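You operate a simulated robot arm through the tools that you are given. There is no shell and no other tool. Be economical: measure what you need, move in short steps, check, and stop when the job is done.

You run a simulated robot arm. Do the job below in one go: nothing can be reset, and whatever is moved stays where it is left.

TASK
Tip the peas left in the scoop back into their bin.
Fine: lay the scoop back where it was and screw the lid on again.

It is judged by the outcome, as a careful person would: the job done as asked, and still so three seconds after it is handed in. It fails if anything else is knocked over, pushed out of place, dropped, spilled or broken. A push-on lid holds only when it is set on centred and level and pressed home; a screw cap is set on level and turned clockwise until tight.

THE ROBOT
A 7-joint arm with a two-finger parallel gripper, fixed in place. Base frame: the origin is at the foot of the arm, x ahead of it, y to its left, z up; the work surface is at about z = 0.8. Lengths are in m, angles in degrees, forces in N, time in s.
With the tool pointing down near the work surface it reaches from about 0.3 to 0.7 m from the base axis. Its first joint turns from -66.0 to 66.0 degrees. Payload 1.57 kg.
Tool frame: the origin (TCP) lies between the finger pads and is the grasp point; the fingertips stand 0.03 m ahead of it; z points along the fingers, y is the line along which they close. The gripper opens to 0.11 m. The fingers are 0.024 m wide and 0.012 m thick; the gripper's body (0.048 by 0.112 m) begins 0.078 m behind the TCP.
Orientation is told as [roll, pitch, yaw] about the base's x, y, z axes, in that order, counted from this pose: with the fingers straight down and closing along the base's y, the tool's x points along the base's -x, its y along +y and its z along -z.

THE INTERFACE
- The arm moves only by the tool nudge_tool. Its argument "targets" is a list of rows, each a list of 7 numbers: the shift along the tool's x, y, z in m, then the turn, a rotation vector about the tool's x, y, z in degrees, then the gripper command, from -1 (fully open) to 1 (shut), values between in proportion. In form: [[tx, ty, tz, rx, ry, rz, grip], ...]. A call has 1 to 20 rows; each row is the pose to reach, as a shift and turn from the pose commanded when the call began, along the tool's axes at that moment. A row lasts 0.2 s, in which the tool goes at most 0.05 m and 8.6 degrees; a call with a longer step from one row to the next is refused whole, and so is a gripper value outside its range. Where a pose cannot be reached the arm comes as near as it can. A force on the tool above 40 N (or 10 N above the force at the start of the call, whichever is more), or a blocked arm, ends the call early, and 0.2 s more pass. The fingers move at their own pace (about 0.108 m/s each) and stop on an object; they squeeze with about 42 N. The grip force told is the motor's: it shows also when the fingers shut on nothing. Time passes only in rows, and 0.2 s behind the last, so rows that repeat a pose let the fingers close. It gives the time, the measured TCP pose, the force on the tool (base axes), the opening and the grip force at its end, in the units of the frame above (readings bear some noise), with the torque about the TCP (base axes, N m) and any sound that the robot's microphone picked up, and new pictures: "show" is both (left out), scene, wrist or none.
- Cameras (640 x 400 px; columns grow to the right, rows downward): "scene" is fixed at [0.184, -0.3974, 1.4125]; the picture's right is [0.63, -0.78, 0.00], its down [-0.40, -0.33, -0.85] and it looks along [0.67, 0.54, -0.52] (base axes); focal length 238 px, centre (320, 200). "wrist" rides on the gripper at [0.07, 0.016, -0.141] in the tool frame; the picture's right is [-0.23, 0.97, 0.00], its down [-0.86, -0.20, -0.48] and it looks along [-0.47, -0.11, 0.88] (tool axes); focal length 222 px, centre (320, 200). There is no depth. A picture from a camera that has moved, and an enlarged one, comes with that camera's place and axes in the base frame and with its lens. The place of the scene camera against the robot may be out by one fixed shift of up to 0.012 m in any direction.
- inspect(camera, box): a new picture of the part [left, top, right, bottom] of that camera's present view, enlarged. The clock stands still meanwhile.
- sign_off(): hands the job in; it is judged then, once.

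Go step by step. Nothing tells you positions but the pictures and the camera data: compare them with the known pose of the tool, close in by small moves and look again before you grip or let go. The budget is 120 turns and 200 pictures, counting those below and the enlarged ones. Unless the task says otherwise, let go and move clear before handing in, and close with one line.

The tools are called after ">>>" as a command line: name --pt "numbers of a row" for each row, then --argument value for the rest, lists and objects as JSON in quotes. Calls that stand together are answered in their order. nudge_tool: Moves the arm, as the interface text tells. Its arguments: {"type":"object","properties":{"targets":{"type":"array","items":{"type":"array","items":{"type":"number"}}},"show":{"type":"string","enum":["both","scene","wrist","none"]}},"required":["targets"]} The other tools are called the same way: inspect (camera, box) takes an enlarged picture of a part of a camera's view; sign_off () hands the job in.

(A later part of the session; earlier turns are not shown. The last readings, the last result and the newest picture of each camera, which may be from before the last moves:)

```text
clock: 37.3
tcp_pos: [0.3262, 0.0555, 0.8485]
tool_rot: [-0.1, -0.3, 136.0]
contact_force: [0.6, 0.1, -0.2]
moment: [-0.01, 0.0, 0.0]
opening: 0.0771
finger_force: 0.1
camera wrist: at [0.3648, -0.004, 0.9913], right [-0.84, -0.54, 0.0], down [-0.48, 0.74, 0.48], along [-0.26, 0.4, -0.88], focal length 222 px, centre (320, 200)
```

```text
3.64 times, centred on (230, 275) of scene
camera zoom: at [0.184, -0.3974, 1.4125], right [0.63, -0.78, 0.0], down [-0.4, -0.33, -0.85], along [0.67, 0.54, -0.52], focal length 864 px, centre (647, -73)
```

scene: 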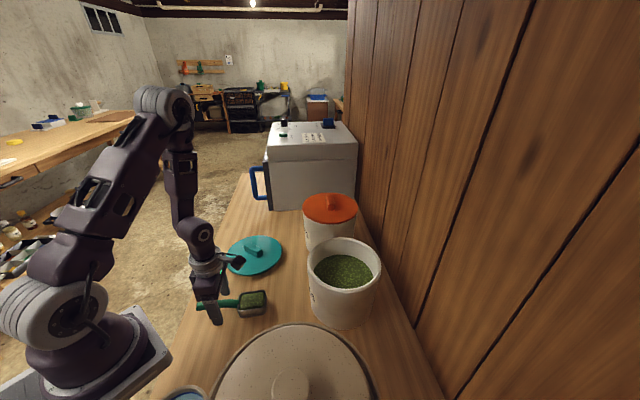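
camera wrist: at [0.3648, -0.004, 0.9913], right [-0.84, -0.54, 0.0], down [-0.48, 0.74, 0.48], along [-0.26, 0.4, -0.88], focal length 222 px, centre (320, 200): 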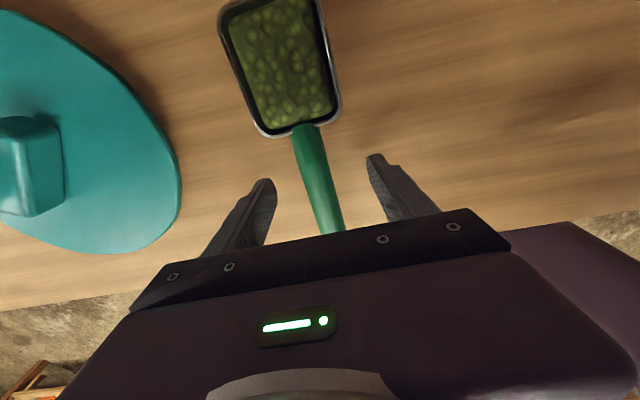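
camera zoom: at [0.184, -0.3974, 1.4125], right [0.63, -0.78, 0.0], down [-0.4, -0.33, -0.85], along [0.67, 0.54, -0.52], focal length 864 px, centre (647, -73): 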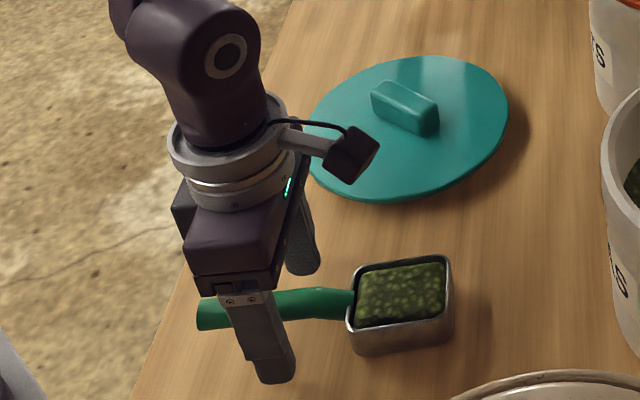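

Centred. Close on the handle and lift a little.

>>> nudge_tool --pt "0 0 0 0 0 0 0.3" --pt "0 0 0 0 0 0 0.6" --pt "0 0 0 0 0 0 1" --pt "0 0 0 0 0 0 1" --pt "0 0 0 0 0 0 1" --pt "0 0 -0.005 0 0 0 1" --pt "0 0 -0.015 0 0 0 1" --pt "0 0 -0.03 0 0 0 1" --pt "0 0 -0.03 0 0 0 1"

>>> inspect --camera "scene" --box '[170, 220, 290, 330]'

```text
clock: 39.3
tcp_pos: [0.3262, 0.0562, 0.8783]
tool_rot: [0.0, -0.2, 136.0]
contact_force: [-0.5, 0.3, 0.1]
moment: [0.01, 0.02, -0.01]
opening: 0.021
finger_force: 34.8
camera wrist: at [0.3657, -0.0038, 1.0218], right [-0.84, -0.54, 0.0], down [-0.48, 0.74, 0.48], along [-0.26, 0.4, -0.88], focal length 222 px, centre (320, 200)
```

scene: 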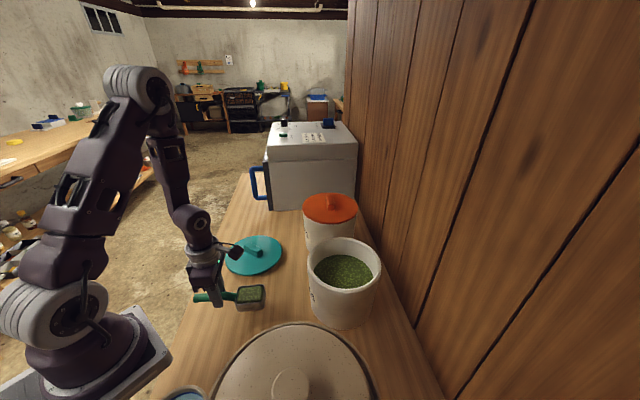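
wrist: 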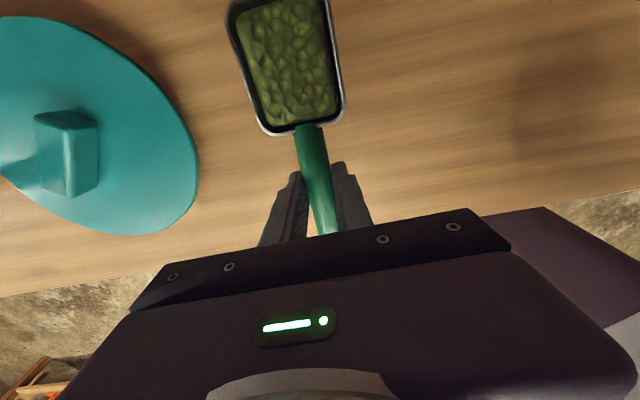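

```text
3.64 times, centred on (230, 275) of scene
camera zoom: at [0.184, -0.3974, 1.4125], right [0.63, -0.78, 0.0], down [-0.4, -0.33, -0.85], along [0.67, 0.54, -0.52], focal length 864 px, centre (647, -73)
```

zoom: 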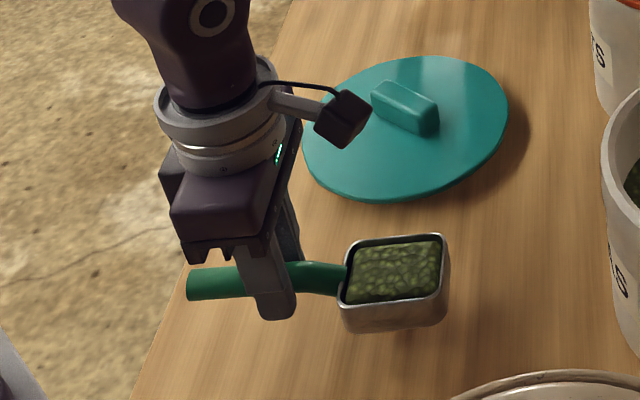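

The scoop is held level with the peas in. Lift gently to z≈1.10.

>>> nudge_tool --pt "0 0 -0.01 0 0 0 1" --pt "0 0 -0.03 0 0 0 1" --pt "0 0 -0.055 0 0 0 1" --pt "0 0 -0.08 0 0 0 1" --pt "0 0 -0.105 0 0 0 1" --pt "0 0 -0.13 0 0 0 1" --pt "0 0 -0.155 0 0 0 1" --pt "0 0 -0.18 0 0 0 1" --pt "0 0 -0.205 0 0 0 1" --pt "0 0 -0.22 0 0 0 1" --pt "0 0 -0.225 0 0 0 1" --show "wrist"

```text
clock: 41.7
tcp_pos: [0.327, 0.0545, 1.1034]
tool_rot: [0.1, -0.2, 136.0]
contact_force: [-0.4, 0.1, -1.5]
moment: [0.02, 0.06, -0.02]
opening: 0.021
finger_force: 34.3
camera wrist: at [0.3663, -0.0039, 1.2467], right [-0.84, -0.54, 0.0], down [-0.48, 0.74, 0.48], along [-0.26, 0.4, -0.88], focal length 222 px, centre (320, 200)
```

wrist: 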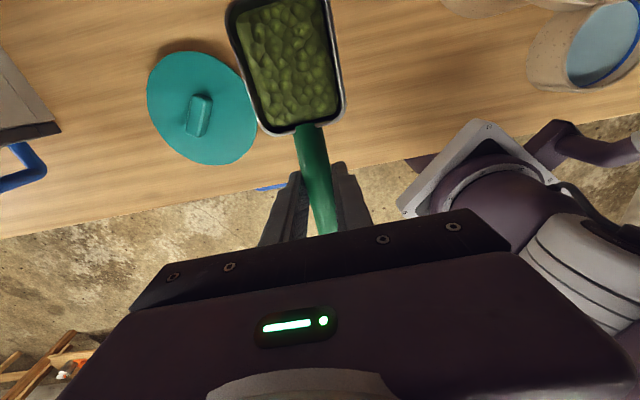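

Now carry it to the bin, turning the tool so the bowl ends over the bin's centre with the handle tangential (yaw ≈ 73).

>>> nudge_tool --pt "0.012 -0.0027 0 0 0 2.5 1" --pt "0.034 -0.0077 0 0 0 7.3 1" --pt "0.058 -0.0131 0 0 0 12.5 1" --pt "0.082 -0.0185 0 0 0 17.7 1" --pt "0.106 -0.0239 0 0 0 22.9 1" --pt "0.13 -0.0294 0 0 0 28.1 1" --pt "0.154 -0.0348 0 0 0 33.3 1" --pt "0.178 -0.0402 0 0 0 38.5 1" --pt "0.202 -0.0456 0 0 0 43.7 1" --pt "0.226 -0.051 0 0 0 48.9 1" --pt "0.25 -0.0565 0 0 0 54.1 1" --pt "0.272 -0.0614 0 0 0 59 1" --pt "0.286 -0.0646 0 0 0 62 1" --pt "0.29 -0.0655 0 0 0 63 1" --pt "0.29 -0.0655 0 0 0 63 1"

```text
clock: 44.9
tcp_pos: [0.5805, -0.0992, 1.1027]
tool_rot: [0.2, -0.1, 72.9]
contact_force: [0.2, -0.5, -0.8]
moment: [0.08, -0.02, -0.05]
opening: 0.021
finger_force: 34.3
camera wrist: at [0.5446, -0.1606, 1.2457], right [-0.86, 0.5, 0.0], down [0.44, 0.76, 0.48], along [0.24, 0.42, -0.88], focal length 222 px, centre (320, 200)
```

scene: 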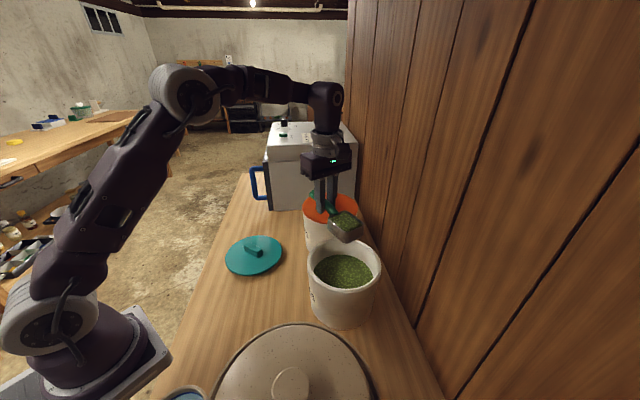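
wrist: 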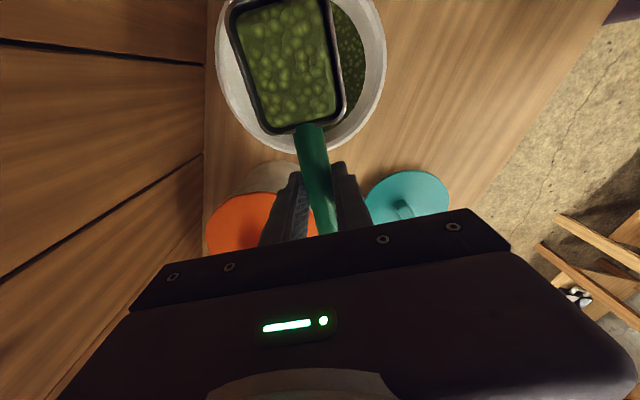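

The bowl is right over the bin centre. I'll lower to ~1.055 and roll about the handle axis by 40° first to see the arm follows.

>>> nudge_tool --pt "0 0 0.015 0 0 0 1" --pt "0 0 0.035 0 0 0 1" --pt "0 0 0.045 5 0 0 1" --pt "0 0 0.047 12 0 0 1" --pt "0 0 0.047 20 0 0 1" --pt "0 0 0.047 28 0 0 1" --pt "0 0 0.047 35 0 0 1" --pt "0 0 0.047 40 0 0 1" --pt "0 0 0.047 40 0 0 1"

```text
clock: 46.9
tcp_pos: [0.5801, -0.0987, 1.056]
tool_rot: [-39.9, -0.1, 72.9]
contact_force: [0.1, -0.4, -1.5]
moment: [0.04, -0.01, 0.02]
opening: 0.0208
finger_force: 34.0
camera wrist: at [0.4613, -0.1348, 1.1554], right [-0.65, 0.44, -0.62], down [0.1, 0.86, 0.5], along [0.75, 0.26, -0.6], focal length 222 px, centre (320, 200)
```

scene: 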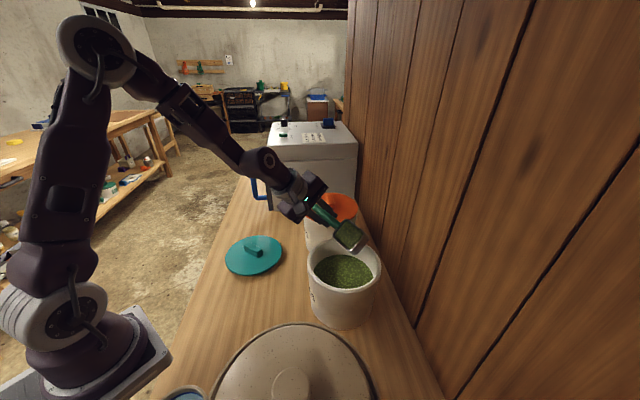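
wrist: 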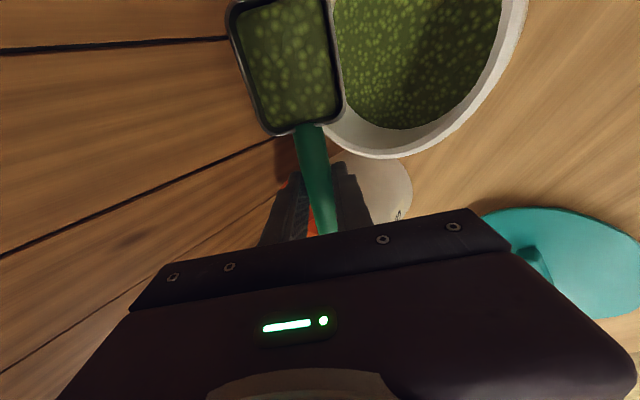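

Good—the bowl is still over the bin. Continue rolling to ~110° to pour.

>>> nudge_tool --pt "0 0 0 8 0 0 1" --pt "0 0 0 16 0 0 1" --pt "0 0 0 24 0 0 1" --pt "0 0 0 32 0 0 1" --pt "0 0 0 40 0 0 1" --pt "0 0 0 48 0 0 1" --pt "0 0 0 56 0 0 1" --pt "0 0 0 64 0 0 1" --pt "0 0 0 70 0 0 1" --pt "0 0 0 70 0 0 1"

>>> inspect --camera "scene" --box '[280, 170, 420, 330]'

```text
clock: 49.1
tcp_pos: [0.5811, -0.0991, 1.0555]
tool_rot: [-109.8, -0.2, 73.0]
contact_force: [0.3, 0.5, -0.8]
moment: [0.05, 0.02, -0.01]
opening: 0.0208
finger_force: 34.7
camera wrist: at [0.4384, -0.1273, 0.9937], right [0.38, 0.12, -0.92], down [-0.25, 0.97, 0.03], along [0.89, 0.21, 0.4], focal length 222 px, centre (320, 200)
```

scene: 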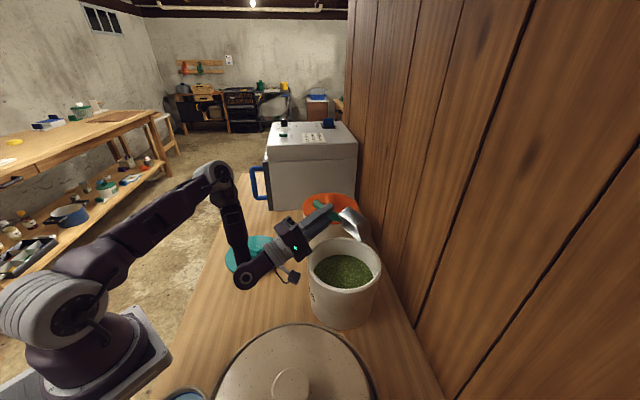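
wrist: 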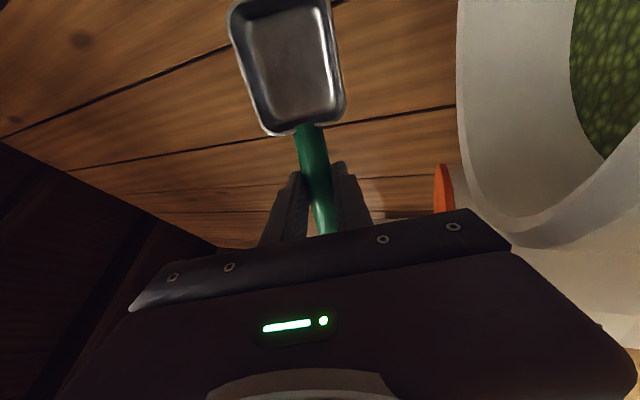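

```text
2.50 times, centred on (350, 250) of scene
camera zoom: at [0.184, -0.3974, 1.4125], right [0.63, -0.78, 0.0], down [-0.4, -0.33, -0.85], along [0.67, 0.54, -0.52], focal length 594 px, centre (245, 75)
```

zoom: 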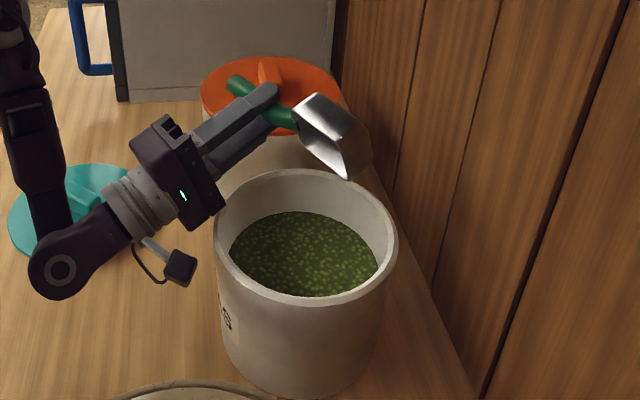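

The bowl is empty and no spill is visible. Roll back level along the same path, then rise.

>>> nudge_tool --pt "0 0 0 -8 0 0 1" --pt "0 0 0 -16 0 0 1" --pt "0 0 0 -24 0 0 1" --pt "0 0 0 -32 0 0 1" --pt "0 0 0 -40 0 0 1" --pt "0 0 0 -48 0 0 1" --pt "0 0 0 -56 0 0 1" --pt "0 0 0 -64 0 0 1" --pt "0 0 0 -72 0 0 1" --pt "0 0 0 -80 0 0 1" --pt "0 0 0 -88 0 0 1" --pt "0 0 0 -96 0 0 1" --pt "0 0 0 -104 0 0 1" --pt "0 0 0 -110 0 0 1" --pt "0 0 0 -110 0 0 1"

>>> nudge_tool --pt "0 0 -0.02 0 0 0 1" --pt "0 0 -0.047 0 0 0 1" --pt "0 0 -0.047 0 0 0 1" --show "wrist"

```text
clock: 52.3
tcp_pos: [0.5797, -0.0982, 1.0556]
tool_rot: [0.2, -0.2, 73.2]
contact_force: [-0.7, 0.9, -0.8]
moment: [0.04, 0.0, -0.01]
opening: 0.021
finger_force: 34.2
camera wrist: at [0.545, -0.1601, 1.1986], right [-0.87, 0.5, 0.0], down [0.44, 0.76, 0.48], along [0.24, 0.42, -0.88], focal length 222 px, centre (320, 200)
```

scene: 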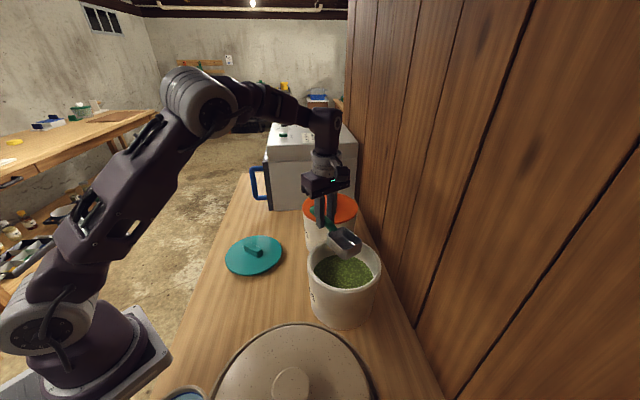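
wrist: 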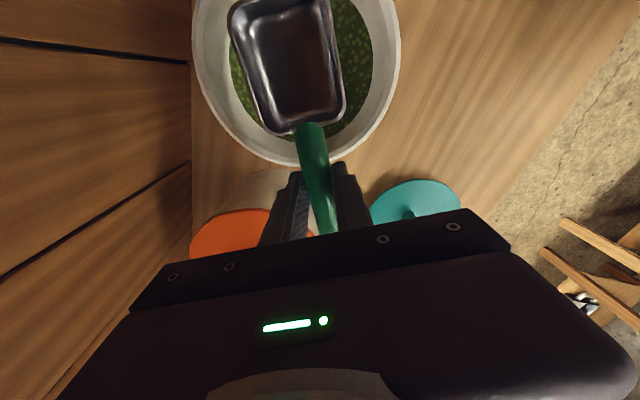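

```text
clock: 53.1
tcp_pos: [0.5805, -0.0994, 1.1032]
tool_rot: [0.2, -0.1, 72.9]
contact_force: [0.0, 0.1, -1.1]
moment: [0.06, -0.01, 0.0]
opening: 0.0209
finger_force: 34.6
camera wrist: at [0.5446, -0.1606, 1.2454], right [-0.87, 0.5, 0.0], down [0.44, 0.76, 0.48], along [0.24, 0.42, -0.88], focal length 222 px, centre (320, 200)
```

wrist: 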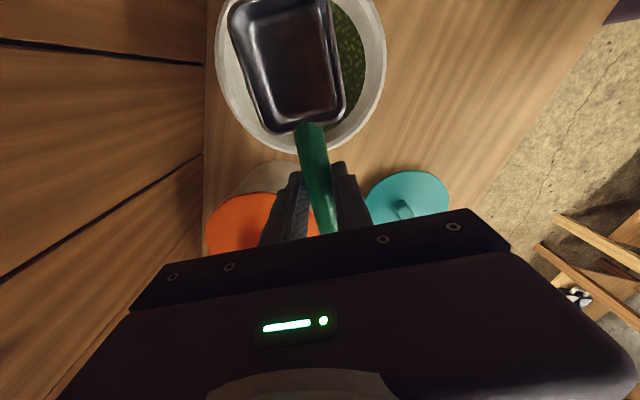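

The scoop is clean and level. Carry it back above its original spot (yaw 136).

>>> nudge_tool --pt "-0.0092 0.036 0 0 0 -7.9 1" --pt "-0.0185 0.072 0 0 0 -15.8 1" --pt "-0.0277 0.108 0 0 0 -23.7 1" --pt "-0.037 0.144 0 0 0 -31.5 1" --pt "-0.0462 0.18 0 0 0 -39.4 1" --pt "-0.0554 0.2165 0 0 0 -47.3 1" --pt "-0.0647 0.2525 0 0 0 -55.2 1" --pt "-0.0739 0.2886 0 0 0 -63 1" --pt "-0.0739 0.2886 0 0 0 -63 1" --show "none"

>>> nudge_tool --pt "0 0 0.04 0 0 0 1" --pt "0 0 0.085 0 0 0 1" --pt "0 0 0.13 0 0 0 1" --pt "0 0 0.175 0 0 0 1" --pt "0 0 0.21 0 0 0 1" --pt "0 0 0.225 0 0 0 1" --pt "0 0 0.225 0 0 0 1"

>>> inspect --camera "scene" --box '[170, 220, 290, 330]'

```text
clock: 55.1
tcp_pos: [0.325, 0.055, 1.1025]
tool_rot: [0.1, -0.2, 136.0]
contact_force: [-0.1, -0.2, -1.8]
moment: [0.01, 0.06, 0.0]
opening: 0.0208
finger_force: 34.6
```

```text
clock: 56.7
tcp_pos: [0.326, 0.0555, 0.8774]
tool_rot: [0.0, -0.2, 136.1]
contact_force: [-0.7, -0.1, -0.1]
moment: [0.06, 0.02, 0.02]
opening: 0.0211
finger_force: 34.6
camera wrist: at [0.3648, -0.0034, 1.0204], right [-0.84, -0.54, 0.0], down [-0.48, 0.74, 0.48], along [-0.26, 0.4, -0.88], focal length 222 px, centre (320, 200)
```

scene: 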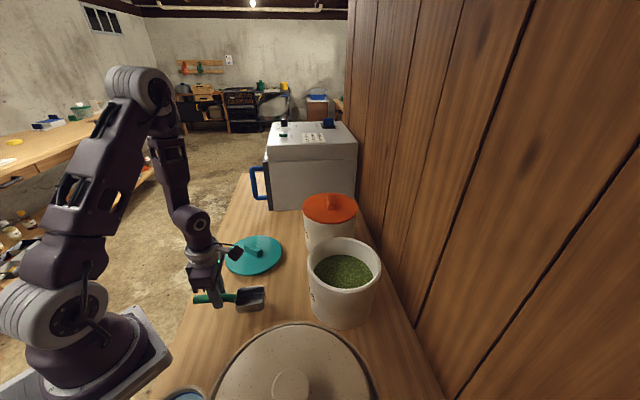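
wrist: 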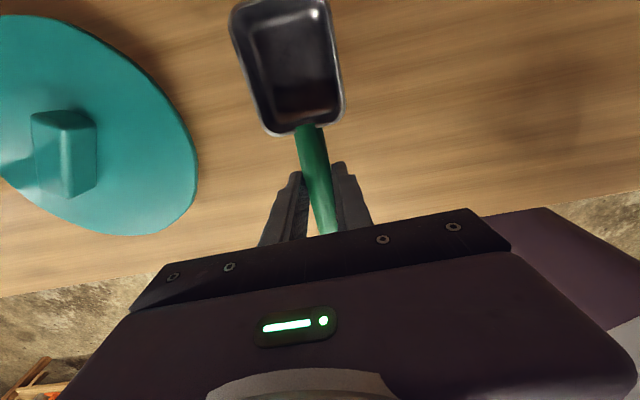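

```text
3.64 times, centred on (230, 275) of scene
camera zoom: at [0.184, -0.3974, 1.4125], right [0.63, -0.78, 0.0], down [-0.4, -0.33, -0.85], along [0.67, 0.54, -0.52], focal length 864 px, centre (647, -73)
```

zoom: 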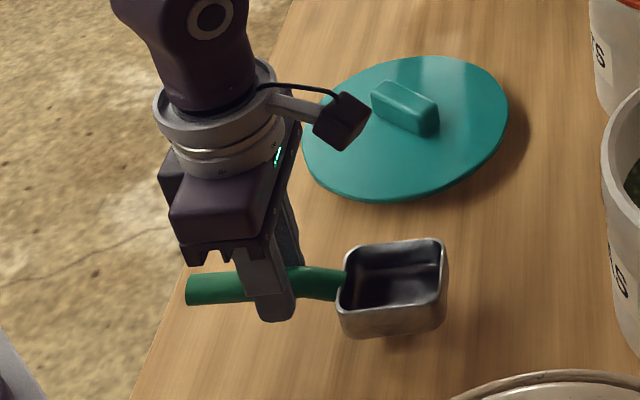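

Over its original spot. Lower the last 3 cm slowly.

>>> nudge_tool --pt "0 0 0.01 0 0 0 1" --pt "0 0 0.02 0 0 0 1" --pt "0 0 0.025 0 0 0 1" --pt "0 0 0.0275 0 0 0 1" --pt "0 0 0.029 0 0 0 1" --pt "0 0 0.029 0 0 0 1" --show "none"

>>> inspect --camera "scene" --box '[170, 220, 290, 330]'

```text
clock: 58.1
tcp_pos: [0.3254, 0.0565, 0.8493]
tool_rot: [-0.1, -0.2, 136.0]
contact_force: [-6.5, 6.0, 20.6]
moment: [-0.27, -0.31, -0.03]
opening: 0.0209
finger_force: 34.5
```

```text
3.64 times, centred on (230, 275) of scene
camera zoom: at [0.1836, -0.3973, 1.4126], right [0.63, -0.78, 0.0], down [-0.4, -0.33, -0.85], along [0.67, 0.54, -0.52], focal length 864 px, centre (647, -73)
```

zoom: 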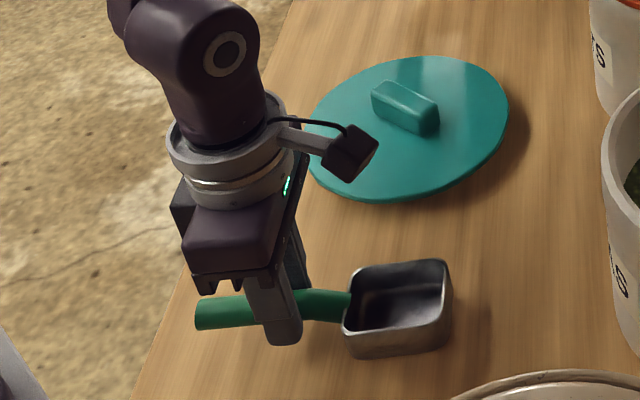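

It rests on the bench where it was. Ease off 1 mm, open, and rise straight up.

>>> nudge_tool --pt "0 0 -0.001 0 0 0 1" --pt "0 0 -0.001 0 0 0 0.4" --pt "0 0 -0.001 0 0 0 -0.2" --pt "0 0 -0.001 0 0 0 -0.4" --pt "0 0 -0.001 0 0 0 -0.4" --pt "0 0 -0.03 0 0 0 -0.4" --pt "0 0 -0.07 0 0 0 -0.4" --pt "0 0 -0.11 0 0 0 -0.4" --pt "0 0 -0.15 0 0 0 -0.6" --pt "0 0 -0.15 0 0 0 -1"

>>> inspect --camera "scene" --box '[180, 180, 400, 340]'

```text
clock: 60.3
tcp_pos: [0.3239, 0.056, 1.0]
tool_rot: [-0.1, -0.1, 136.0]
contact_force: [0.0, -0.6, -0.4]
moment: [-0.02, 0.0, 0.04]
opening: 0.11
finger_force: 0.2
camera wrist: at [0.3647, -0.0037, 1.1427], right [-0.84, -0.54, 0.0], down [-0.48, 0.74, 0.48], along [-0.26, 0.4, -0.88], focal length 222 px, centre (320, 200)
```

scene: 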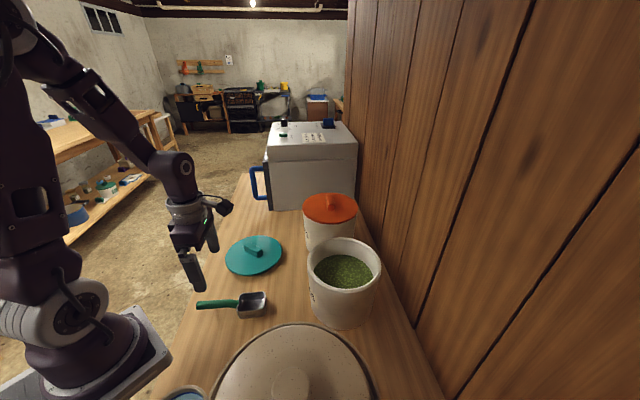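
wrist: 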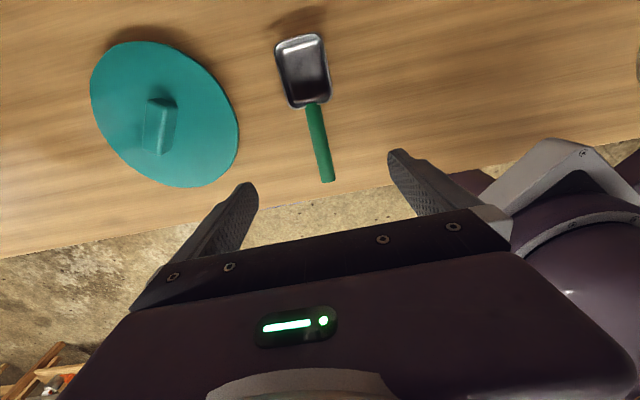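

```text
2.50 times, centred on (290, 260) of scene
camera zoom: at [0.184, -0.3974, 1.4125], right [0.63, -0.78, 0.0], down [-0.4, -0.33, -0.85], along [0.67, 0.54, -0.52], focal length 594 px, centre (395, 50)
```

zoom: 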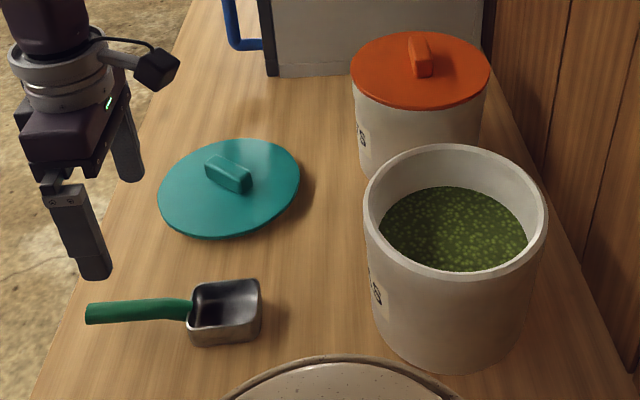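

The scoop is back in its place, empty. Now return to above the lid (yaw 97).

>>> nudge_tool --pt "0.0107 -0.0336 0 0 0 6.5 -1" --pt "0.0215 -0.0673 0 0 0 13 -1" --pt "0.0322 -0.1009 0 0 0 19.5 -1" --pt "0.043 -0.1345 0 0 0 26 -1" --pt "0.0537 -0.1682 0 0 0 32.5 -1" --pt "0.0645 -0.2018 0 0 0 39 -1" --pt "0.0645 -0.2018 0.05 0 0 39 -1" --pt "0.0645 -0.2018 0.07 0 0 39 -1" --pt "0.0645 -0.2018 0.07 0 0 39 -1" --show "wrist"

```text
clock: 62.3
tcp_pos: [0.513, 0.1558, 0.9285]
tool_rot: [0.0, 0.0, 97.0]
contact_force: [0.3, -0.1, -0.6]
moment: [-0.03, 0.03, -0.07]
opening: 0.1101
finger_force: 0.0
camera wrist: at [0.505, 0.0851, 1.0722], right [-0.99, 0.11, 0.0], down [0.09, 0.87, 0.48], along [0.05, 0.48, -0.88], focal length 222 px, centre (320, 200)
```

wrist: 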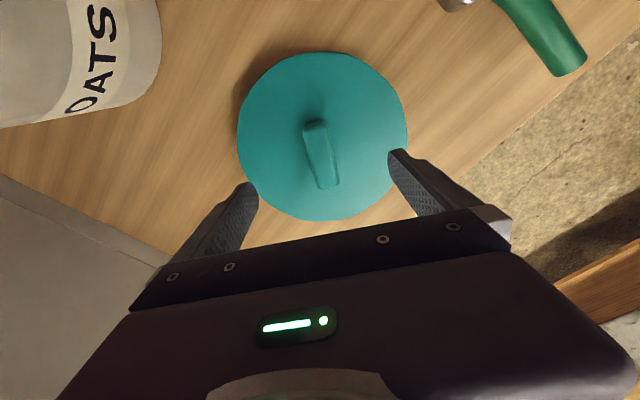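

Aligned, with a 3 mm correction. Descend and grip the lid's bar.

>>> nudge_tool --pt "0 0.003 0.03 0 0 0 -1" --pt "0 0.003 0.055 0 0 0 -1" --pt "0 0.003 0.07 0 0 0 -1" --pt "0 0.003 0.07 0 0 0 0" --pt "0 0.003 0.07 0 0 0 0.5" --pt "0 0.003 0.07 0 0 0 1" --pt "0 0.003 0.07 0 0 0 1" --pt "0 0.003 0.07 0 0 0 1" --pt "0 0.003 0.06 0 0 0 1" --pt "0 0.003 0.04 0 0 0 1" --pt "0 0.003 0.02 0 0 0 1" --pt "0 0.003 -0.02 0 0 0 1" --pt "0 0.003 -0.02 0 0 0 1"

```text
clock: 65.1
tcp_pos: [0.5104, 0.1567, 0.9497]
tool_rot: [0.0, -0.1, 97.0]
contact_force: [-0.2, 0.4, -0.2]
moment: [0.0, 0.0, -0.03]
opening: 0.0252
finger_force: 36.2
camera wrist: at [0.5024, 0.0854, 1.0929], right [-0.99, 0.11, 0.0], down [0.09, 0.87, 0.48], along [0.05, 0.48, -0.88], focal length 222 px, centre (320, 200)
```

scene: 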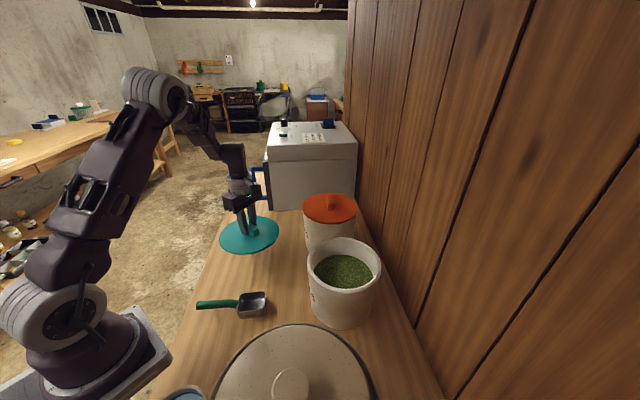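
wrist: 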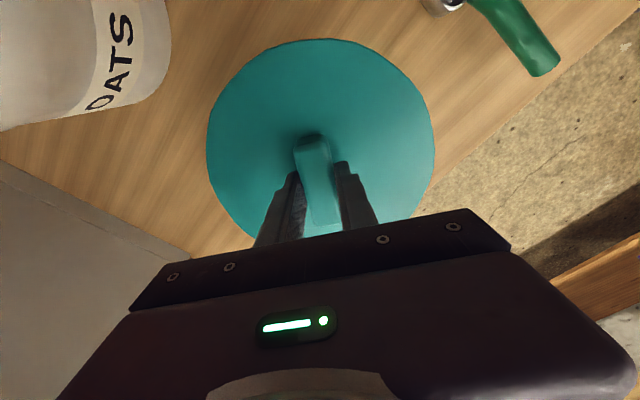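

The grip matches the earlier one. Lift and carry back over the bin at the yaw at which it came off.

>>> nudge_tool --pt "0 0 -0.04 0 0 0 1" --pt "0 0 -0.085 0 0 0 1" --pt "0 0 -0.125 0 0 0 1" --pt "0 0 -0.149 0 0 0 1" --pt "0.03 -0.001 -0.149 0 0 0 1" --pt "0.07 -0.002 -0.149 0 0 0 1" --pt "0.112 -0.002 -0.149 0 0 0 1" --pt "0.154 -0.003 -0.149 0 0 0 1" --pt "0.196 -0.004 -0.149 0 0 0 1" --pt "0.238 -0.005 -0.149 0 0 0 1" --pt "0.28 -0.006 -0.149 0 0 0 1" --pt "0.315 -0.006 -0.149 0 0 0 1" --pt "0.3368 -0.0067 -0.149 0 0 0 1" --pt "0.3368 -0.0067 -0.149 0 0 0 1"

```text
clock: 68.1
tcp_pos: [0.557, -0.1788, 1.0968]
tool_rot: [0.0, -0.1, 97.0]
contact_force: [0.8, 0.5, -1.2]
moment: [-0.01, 0.02, 0.01]
opening: 0.0251
finger_force: 36.7
camera wrist: at [0.5501, -0.2489, 1.2404], right [-0.99, 0.11, 0.0], down [0.09, 0.87, 0.48], along [0.05, 0.48, -0.88], focal length 222 px, centre (320, 200)
```

scene: 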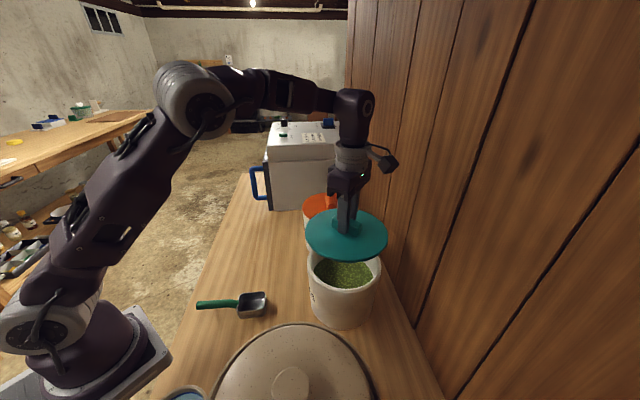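
wrist: 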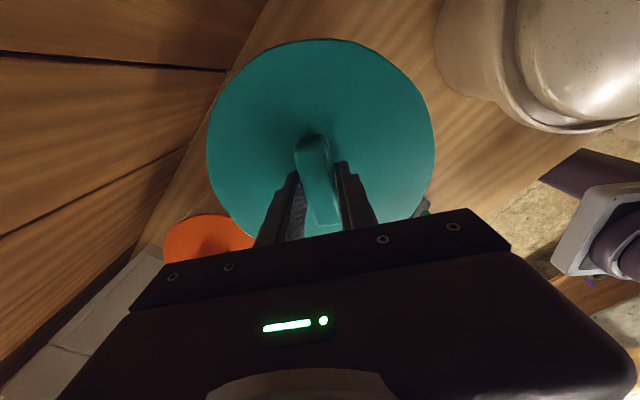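

Back over the bin. Correct 1.5 mm and lower gently until it seats.

>>> nudge_tool --pt "-0.0012 -0.001 0.025 0 0 0 1" --pt "-0.0012 -0.001 0.05 0 0 0 1" --pt "-0.0012 -0.001 0.068 0 0 0 1" --pt "-0.0012 -0.001 0.078 0 0 0 1" --pt "-0.0012 -0.001 0.084 0 0 0 1" --pt "-0.0012 -0.001 0.088 0 0 0 1" --pt "-0.0012 -0.001 0.091 0 0 0 1" --pt "-0.0012 -0.001 0.091 0 0 0 1"

>>> inspect --camera "scene" --box '[295, 220, 395, 335]'

```text
clock: 69.9
tcp_pos: [0.5589, -0.1769, 1.0047]
tool_rot: [0.1, 0.0, 97.0]
contact_force: [7.5, -8.3, -11.8]
moment: [-0.4, -0.32, 0.01]
opening: 0.025
finger_force: 36.9
camera wrist: at [0.5511, -0.2477, 1.1492], right [-0.99, 0.11, 0.0], down [0.1, 0.87, 0.48], along [0.05, 0.48, -0.88], focal length 222 px, centre (320, 200)
```

scene: 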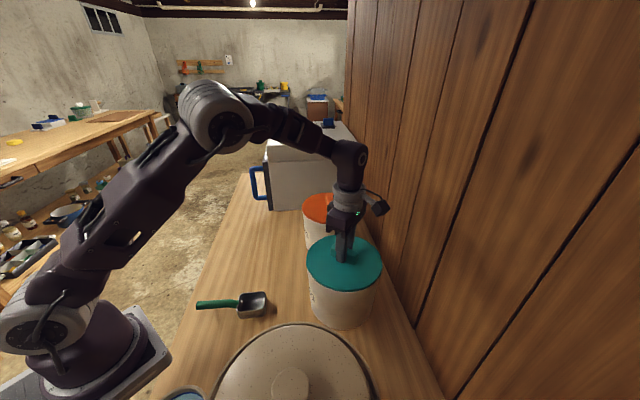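
wrist: 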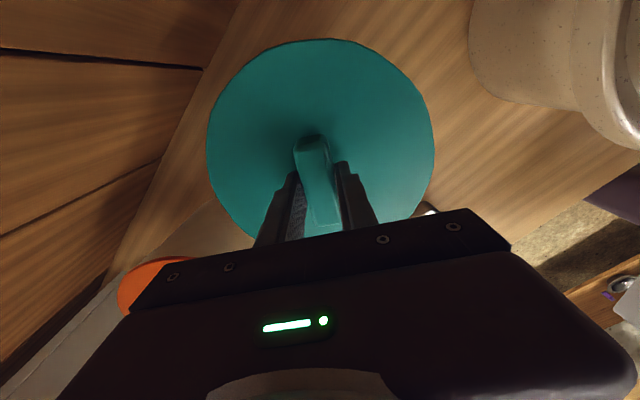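

```text
3.48 times, centred on (345, 278) of scene
camera zoom: at [0.1844, -0.3977, 1.4123], right [0.63, -0.78, 0.0], down [-0.4, -0.33, -0.85], along [0.67, 0.54, -0.52], focal length 826 px, centre (233, -70)
```

zoom: 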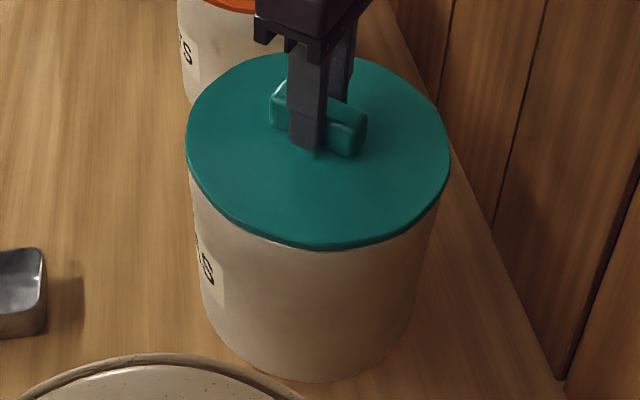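

The lid is seated level. Turn clockwise ~88° with slight lowering.

>>> nudge_tool --pt "0 0 0.0005 0 0 8 1" --pt "0 0 0.001 0 0 16 1" --pt "0 0 0.001 0 0 24 1" --pt "0 0 0.001 0 0 32 1" --pt "0 0 0.001 0 0 40 1" --pt "0 0 0.0015 0 0 48 1" --pt "0 0 0.0015 0 0 56 1" --pt "0 0 0.0015 0 0 64 1" --pt "0 0 0.0015 0 0 72 1" --pt "0 0 0.0015 0 0 80 1" --pt "0 0 0.0015 0 0 88 1" --pt "0 0 0.0015 0 0 88 1"

```text
clock: 72.5
tcp_pos: [0.5577, -0.1769, 1.0055]
tool_rot: [0.1, 0.2, 8.9]
contact_force: [0.9, -21.2, -4.1]
moment: [-0.54, -0.09, -0.05]
opening: 0.0252
finger_force: 36.6
camera wrist: at [0.4872, -0.1708, 1.1484], right [0.07, 1.0, 0.0], down [0.88, -0.07, 0.48], along [0.47, -0.03, -0.88], focal length 222 px, centre (320, 200)
```

scene: 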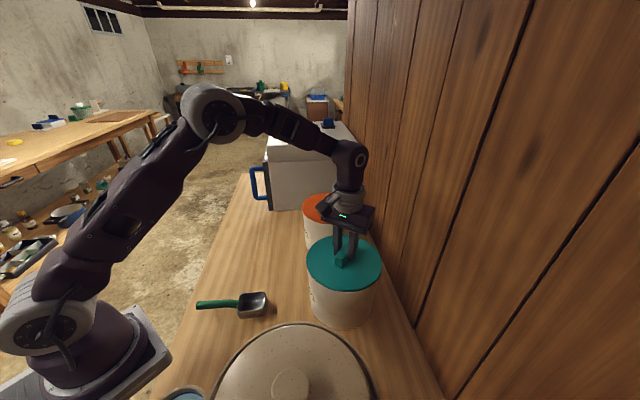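
wrist: 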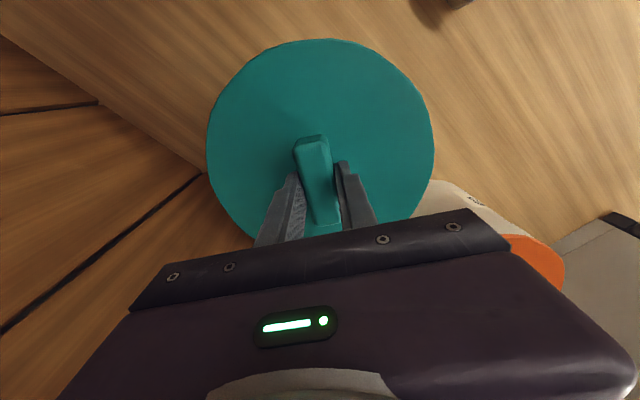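

The thread engaged (lateral load shows a small centre offset). I'll relieve that by 1.5 mm and continue clockwise 40°.

>>> nudge_tool --pt "0 -0.0015 0 0 0 0 1" --pt "0 -0.0015 0.0005 0 0 8 1" --pt "0 -0.0015 0.0005 0 0 16 1" --pt "0 -0.0015 0.0005 0 0 24 1" --pt "0 -0.0015 0.001 0 0 32 1" --pt "0 -0.0015 0.001 0 0 40 1" --pt "0 -0.0015 0.001 0 0 40 1"

>>> inspect --camera "scene" --box '[295, 220, 395, 335]'

```text
clock: 74.1
tcp_pos: [0.5572, -0.1757, 1.0049]
tool_rot: [0.0, 0.1, -31.1]
contact_force: [-8.0, 0.4, 10.4]
moment: [0.01, 0.27, -0.07]
opening: 0.0253
finger_force: 36.9
camera wrist: at [0.5072, -0.1263, 1.1477], right [0.7, 0.72, 0.0], down [0.63, -0.61, 0.48], along [0.34, -0.33, -0.88], focal length 222 px, centre (320, 200)
```

scene: 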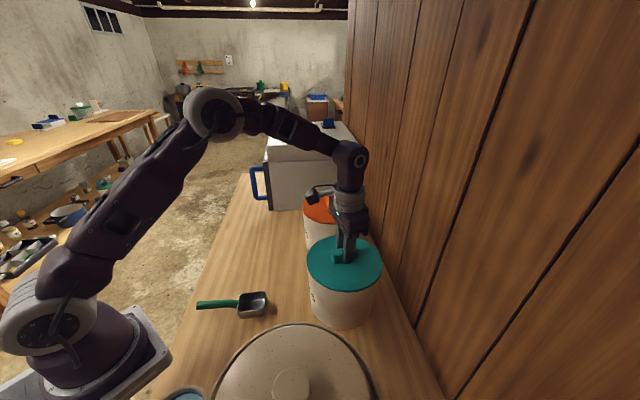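
wrist: 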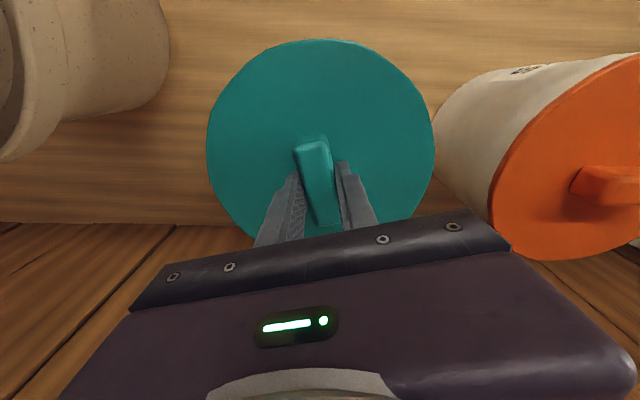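

```text
3.48 times, centred on (345, 278) of scene
camera zoom: at [0.1836, -0.3973, 1.4126], right [0.63, -0.78, 0.0], down [-0.4, -0.33, -0.85], along [0.67, 0.54, -0.52], focal length 826 px, centre (233, -70)
```

zoom: 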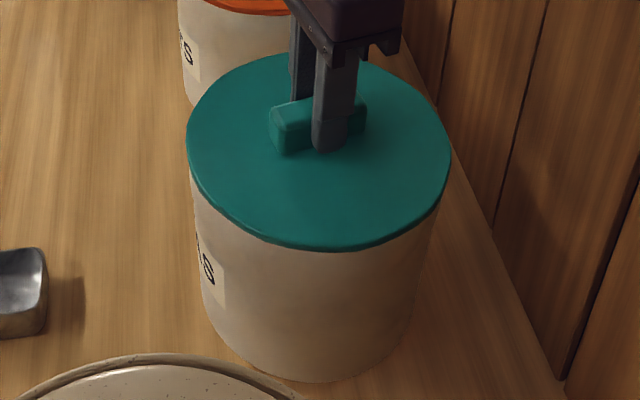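

Level and turning smoothly. Continue clockwise another 48° if the wrist allows.

>>> nudge_tool --pt "0 0 0 0 0 8 1" --pt "0 0 0 0 0 16 1" --pt "0 0 0 0 0 24 1" --pt "0 0 0.0005 0 0 32 1" --pt "0 0 0.0005 0 0 40 1" --pt "0 0 0.0005 0 0 48 1" --pt "0 0 0.0005 0 0 48 1" --show "scene"

```text
clock: 75.7
tcp_pos: [0.5583, -0.176, 1.0033]
tool_rot: [0.1, 0.1, -79.0]
contact_force: [-3.5, 13.2, 12.9]
moment: [0.45, 0.07, -0.06]
opening: 0.0252
finger_force: 36.5
```

scene: 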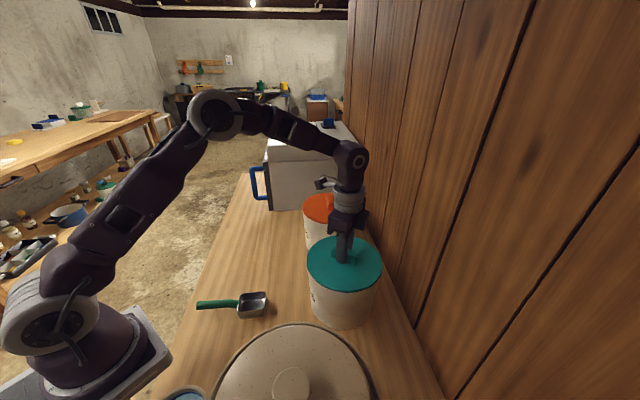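

z is dropping slowly, so the thread is drawing in. The bar's original orientation is 56° further; continue.

>>> nudge_tool --pt "0 0 0 0 0 8 1" --pt "0 0 0.0005 0 0 16 1" --pt "0 0 0.0005 0 0 24 1" --pt "0 0 0.001 0 0 32 1" --pt "0 0 0.001 0 0 40 1" --pt "0 0 0.001 0 0 48 1" --pt "0 0 0.001 0 0 48 1"

>>> inspect --camera "scene" --box '[295, 220, 395, 335]'

```text
clock: 77.3
tcp_pos: [0.5591, -0.1764, 1.0031]
tool_rot: [-0.2, 0.0, -126.2]
contact_force: [-3.0, -0.7, 2.8]
moment: [-0.62, -0.33, 8.13]
opening: 0.0541
finger_force: 42.4
camera wrist: at [0.6132, -0.1297, 1.1455], right [0.65, -0.76, 0.0], down [-0.66, -0.57, 0.48], along [-0.36, -0.31, -0.88], focal length 222 px, centre (320, 200)
```

scene: 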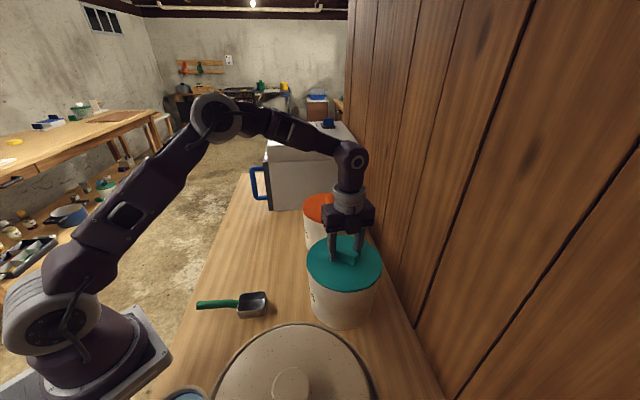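
wrist: 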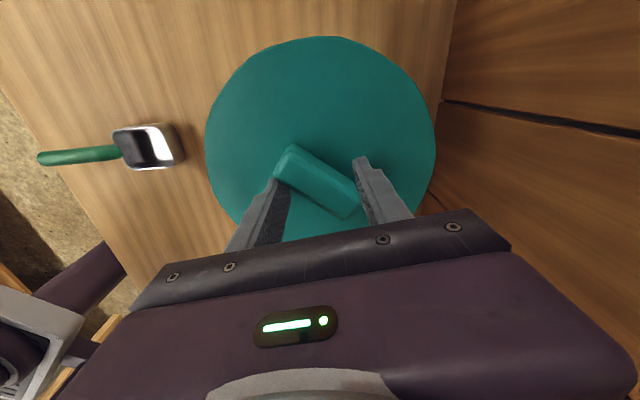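

```text
3.48 times, centred on (345, 278) of scene
camera zoom: at [0.1838, -0.3974, 1.4125], right [0.63, -0.78, 0.0], down [-0.4, -0.33, -0.85], along [0.67, 0.54, -0.52], focal length 826 px, centre (233, -70)
```

zoom: 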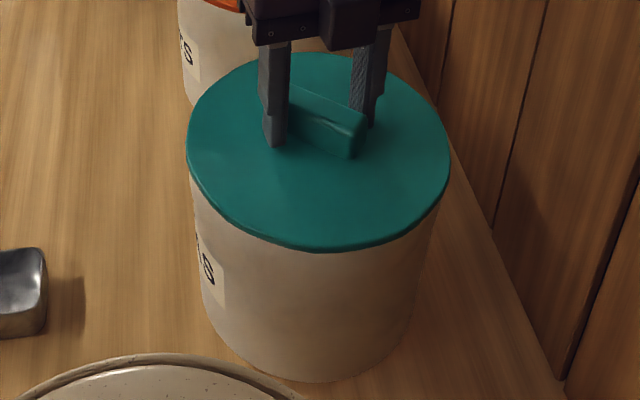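

The lid stopped turning at bar yaw ≈ -89 (8 N·m, and the fingers slipped around the bar), so it looks tight after ~185°. I'll release, realign to the bar, and verify with a second twist and a height check.

>>> nudge_tool --pt "0 0 0 0 0 0 -1" --pt "0 0 0 0 0 0 -1" --pt "0 0 0 0 0 0 -1" --pt "0 0 -0.03 0 0 0 -1" --pt "0 0 -0.05 0 0 -8 -1" --pt "0 0 -0.05 0 0 -16 -1" --pt "0 0 -0.05 0 0 -24 -1" --pt "0 0 -0.05 0 0 -32 -1" --pt "0 0 -0.05 0 0 -38 -1" --pt "0 0 -0.05 0 0 -38 -1"

>>> inspect --camera "scene" --box '[295, 220, 395, 335]'

```text
clock: 79.5
tcp_pos: [0.5593, -0.1768, 1.0522]
tool_rot: [-0.1, 0.1, -89.0]
contact_force: [0.3, -0.2, 0.3]
moment: [0.03, -0.01, 0.01]
opening: 0.1101
finger_force: 0.1
camera wrist: at [0.5739, -0.1069, 1.1959], right [0.98, -0.21, 0.0], down [-0.18, -0.86, 0.48], along [-0.1, -0.47, -0.88], focal length 222 px, centre (320, 200)
```

scene: 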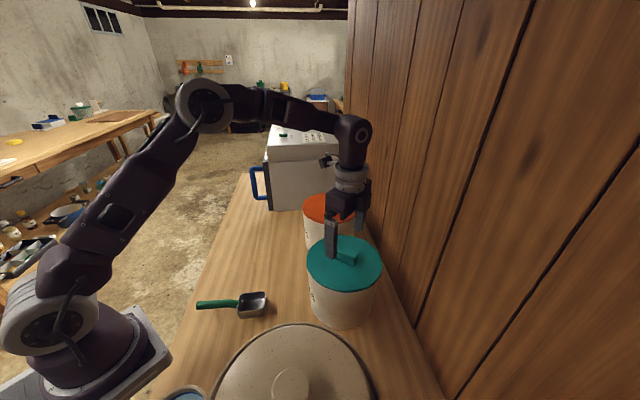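
wrist: 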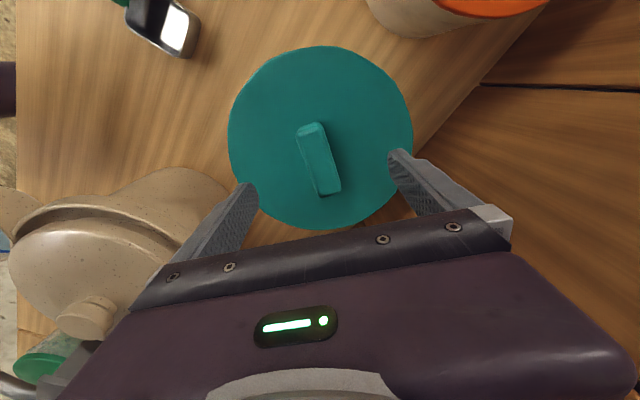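

```text
3.48 times, centred on (345, 278) of scene
camera zoom: at [0.184, -0.3974, 1.4125], right [0.63, -0.78, 0.0], down [-0.4, -0.33, -0.85], along [0.67, 0.54, -0.52], focal length 826 px, centre (233, -70)
```

zoom: 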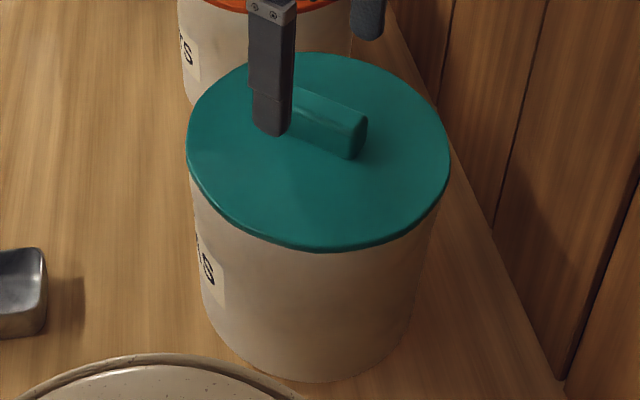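

Aligned with the bar. Descend to the same command height as the first touch (0.996) to compare the lid height.

>>> nudge_tool --pt "0 0 0.025 0 0 0 -1" --pt "0 0 0.045 0 0 0 -1" --pt "0 0 0.05 0 0 0 -1" --pt "0 0 0.0535 0 0 0 -1" --pt "0 0 0.056 0 0 0 -1" --pt "0 0 0.056 0 0 0 -1" --show "none"

```text
clock: 80.9
tcp_pos: [0.5588, -0.1754, 0.9973]
tool_rot: [0.1, 0.1, -88.9]
contact_force: [-1.7, 4.7, 30.9]
moment: [0.12, 0.6, -0.03]
opening: 0.1095
finger_force: 0.0
```

The lid is at the same height as originally. Regrip and do a confirming clockwise twist.

>>> nudge_tool --pt "0 0 -0.004 0 0 0 -1" --pt "0 0 -0.004 0 0 0 0" --pt "0 0 -0.004 0 0 0 1" --pt "0 0 -0.004 0 0 0 1" --pt "0 0 -0.004 0 0 0 1" --pt "0 0 -0.004 0 0 0 1" --pt "0 0 -0.004 0 0 5 1" --pt "0 0 -0.004 0 0 10 1" --pt "0 0 -0.004 0 0 14 1" --pt "0 0 -0.004 0 0 14 1"

```text
clock: 83.1
tcp_pos: [0.5589, -0.1764, 0.9996]
tool_rot: [-0.1, 0.1, -103.0]
contact_force: [2.9, 2.5, -5.8]
moment: [-0.11, -0.2, 2.27]
opening: 0.0349
finger_force: 42.1
camera wrist: at [0.5904, -0.1122, 1.1435], right [0.9, -0.44, 0.0], down [-0.39, -0.79, 0.48], along [-0.21, -0.43, -0.88], focal length 222 px, centre (320, 200)
```

scene: 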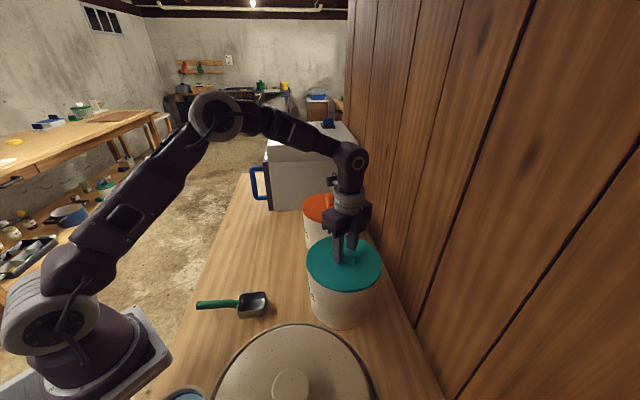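
wrist: 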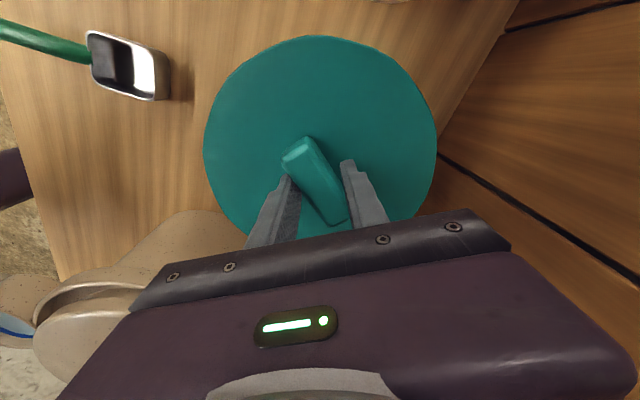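

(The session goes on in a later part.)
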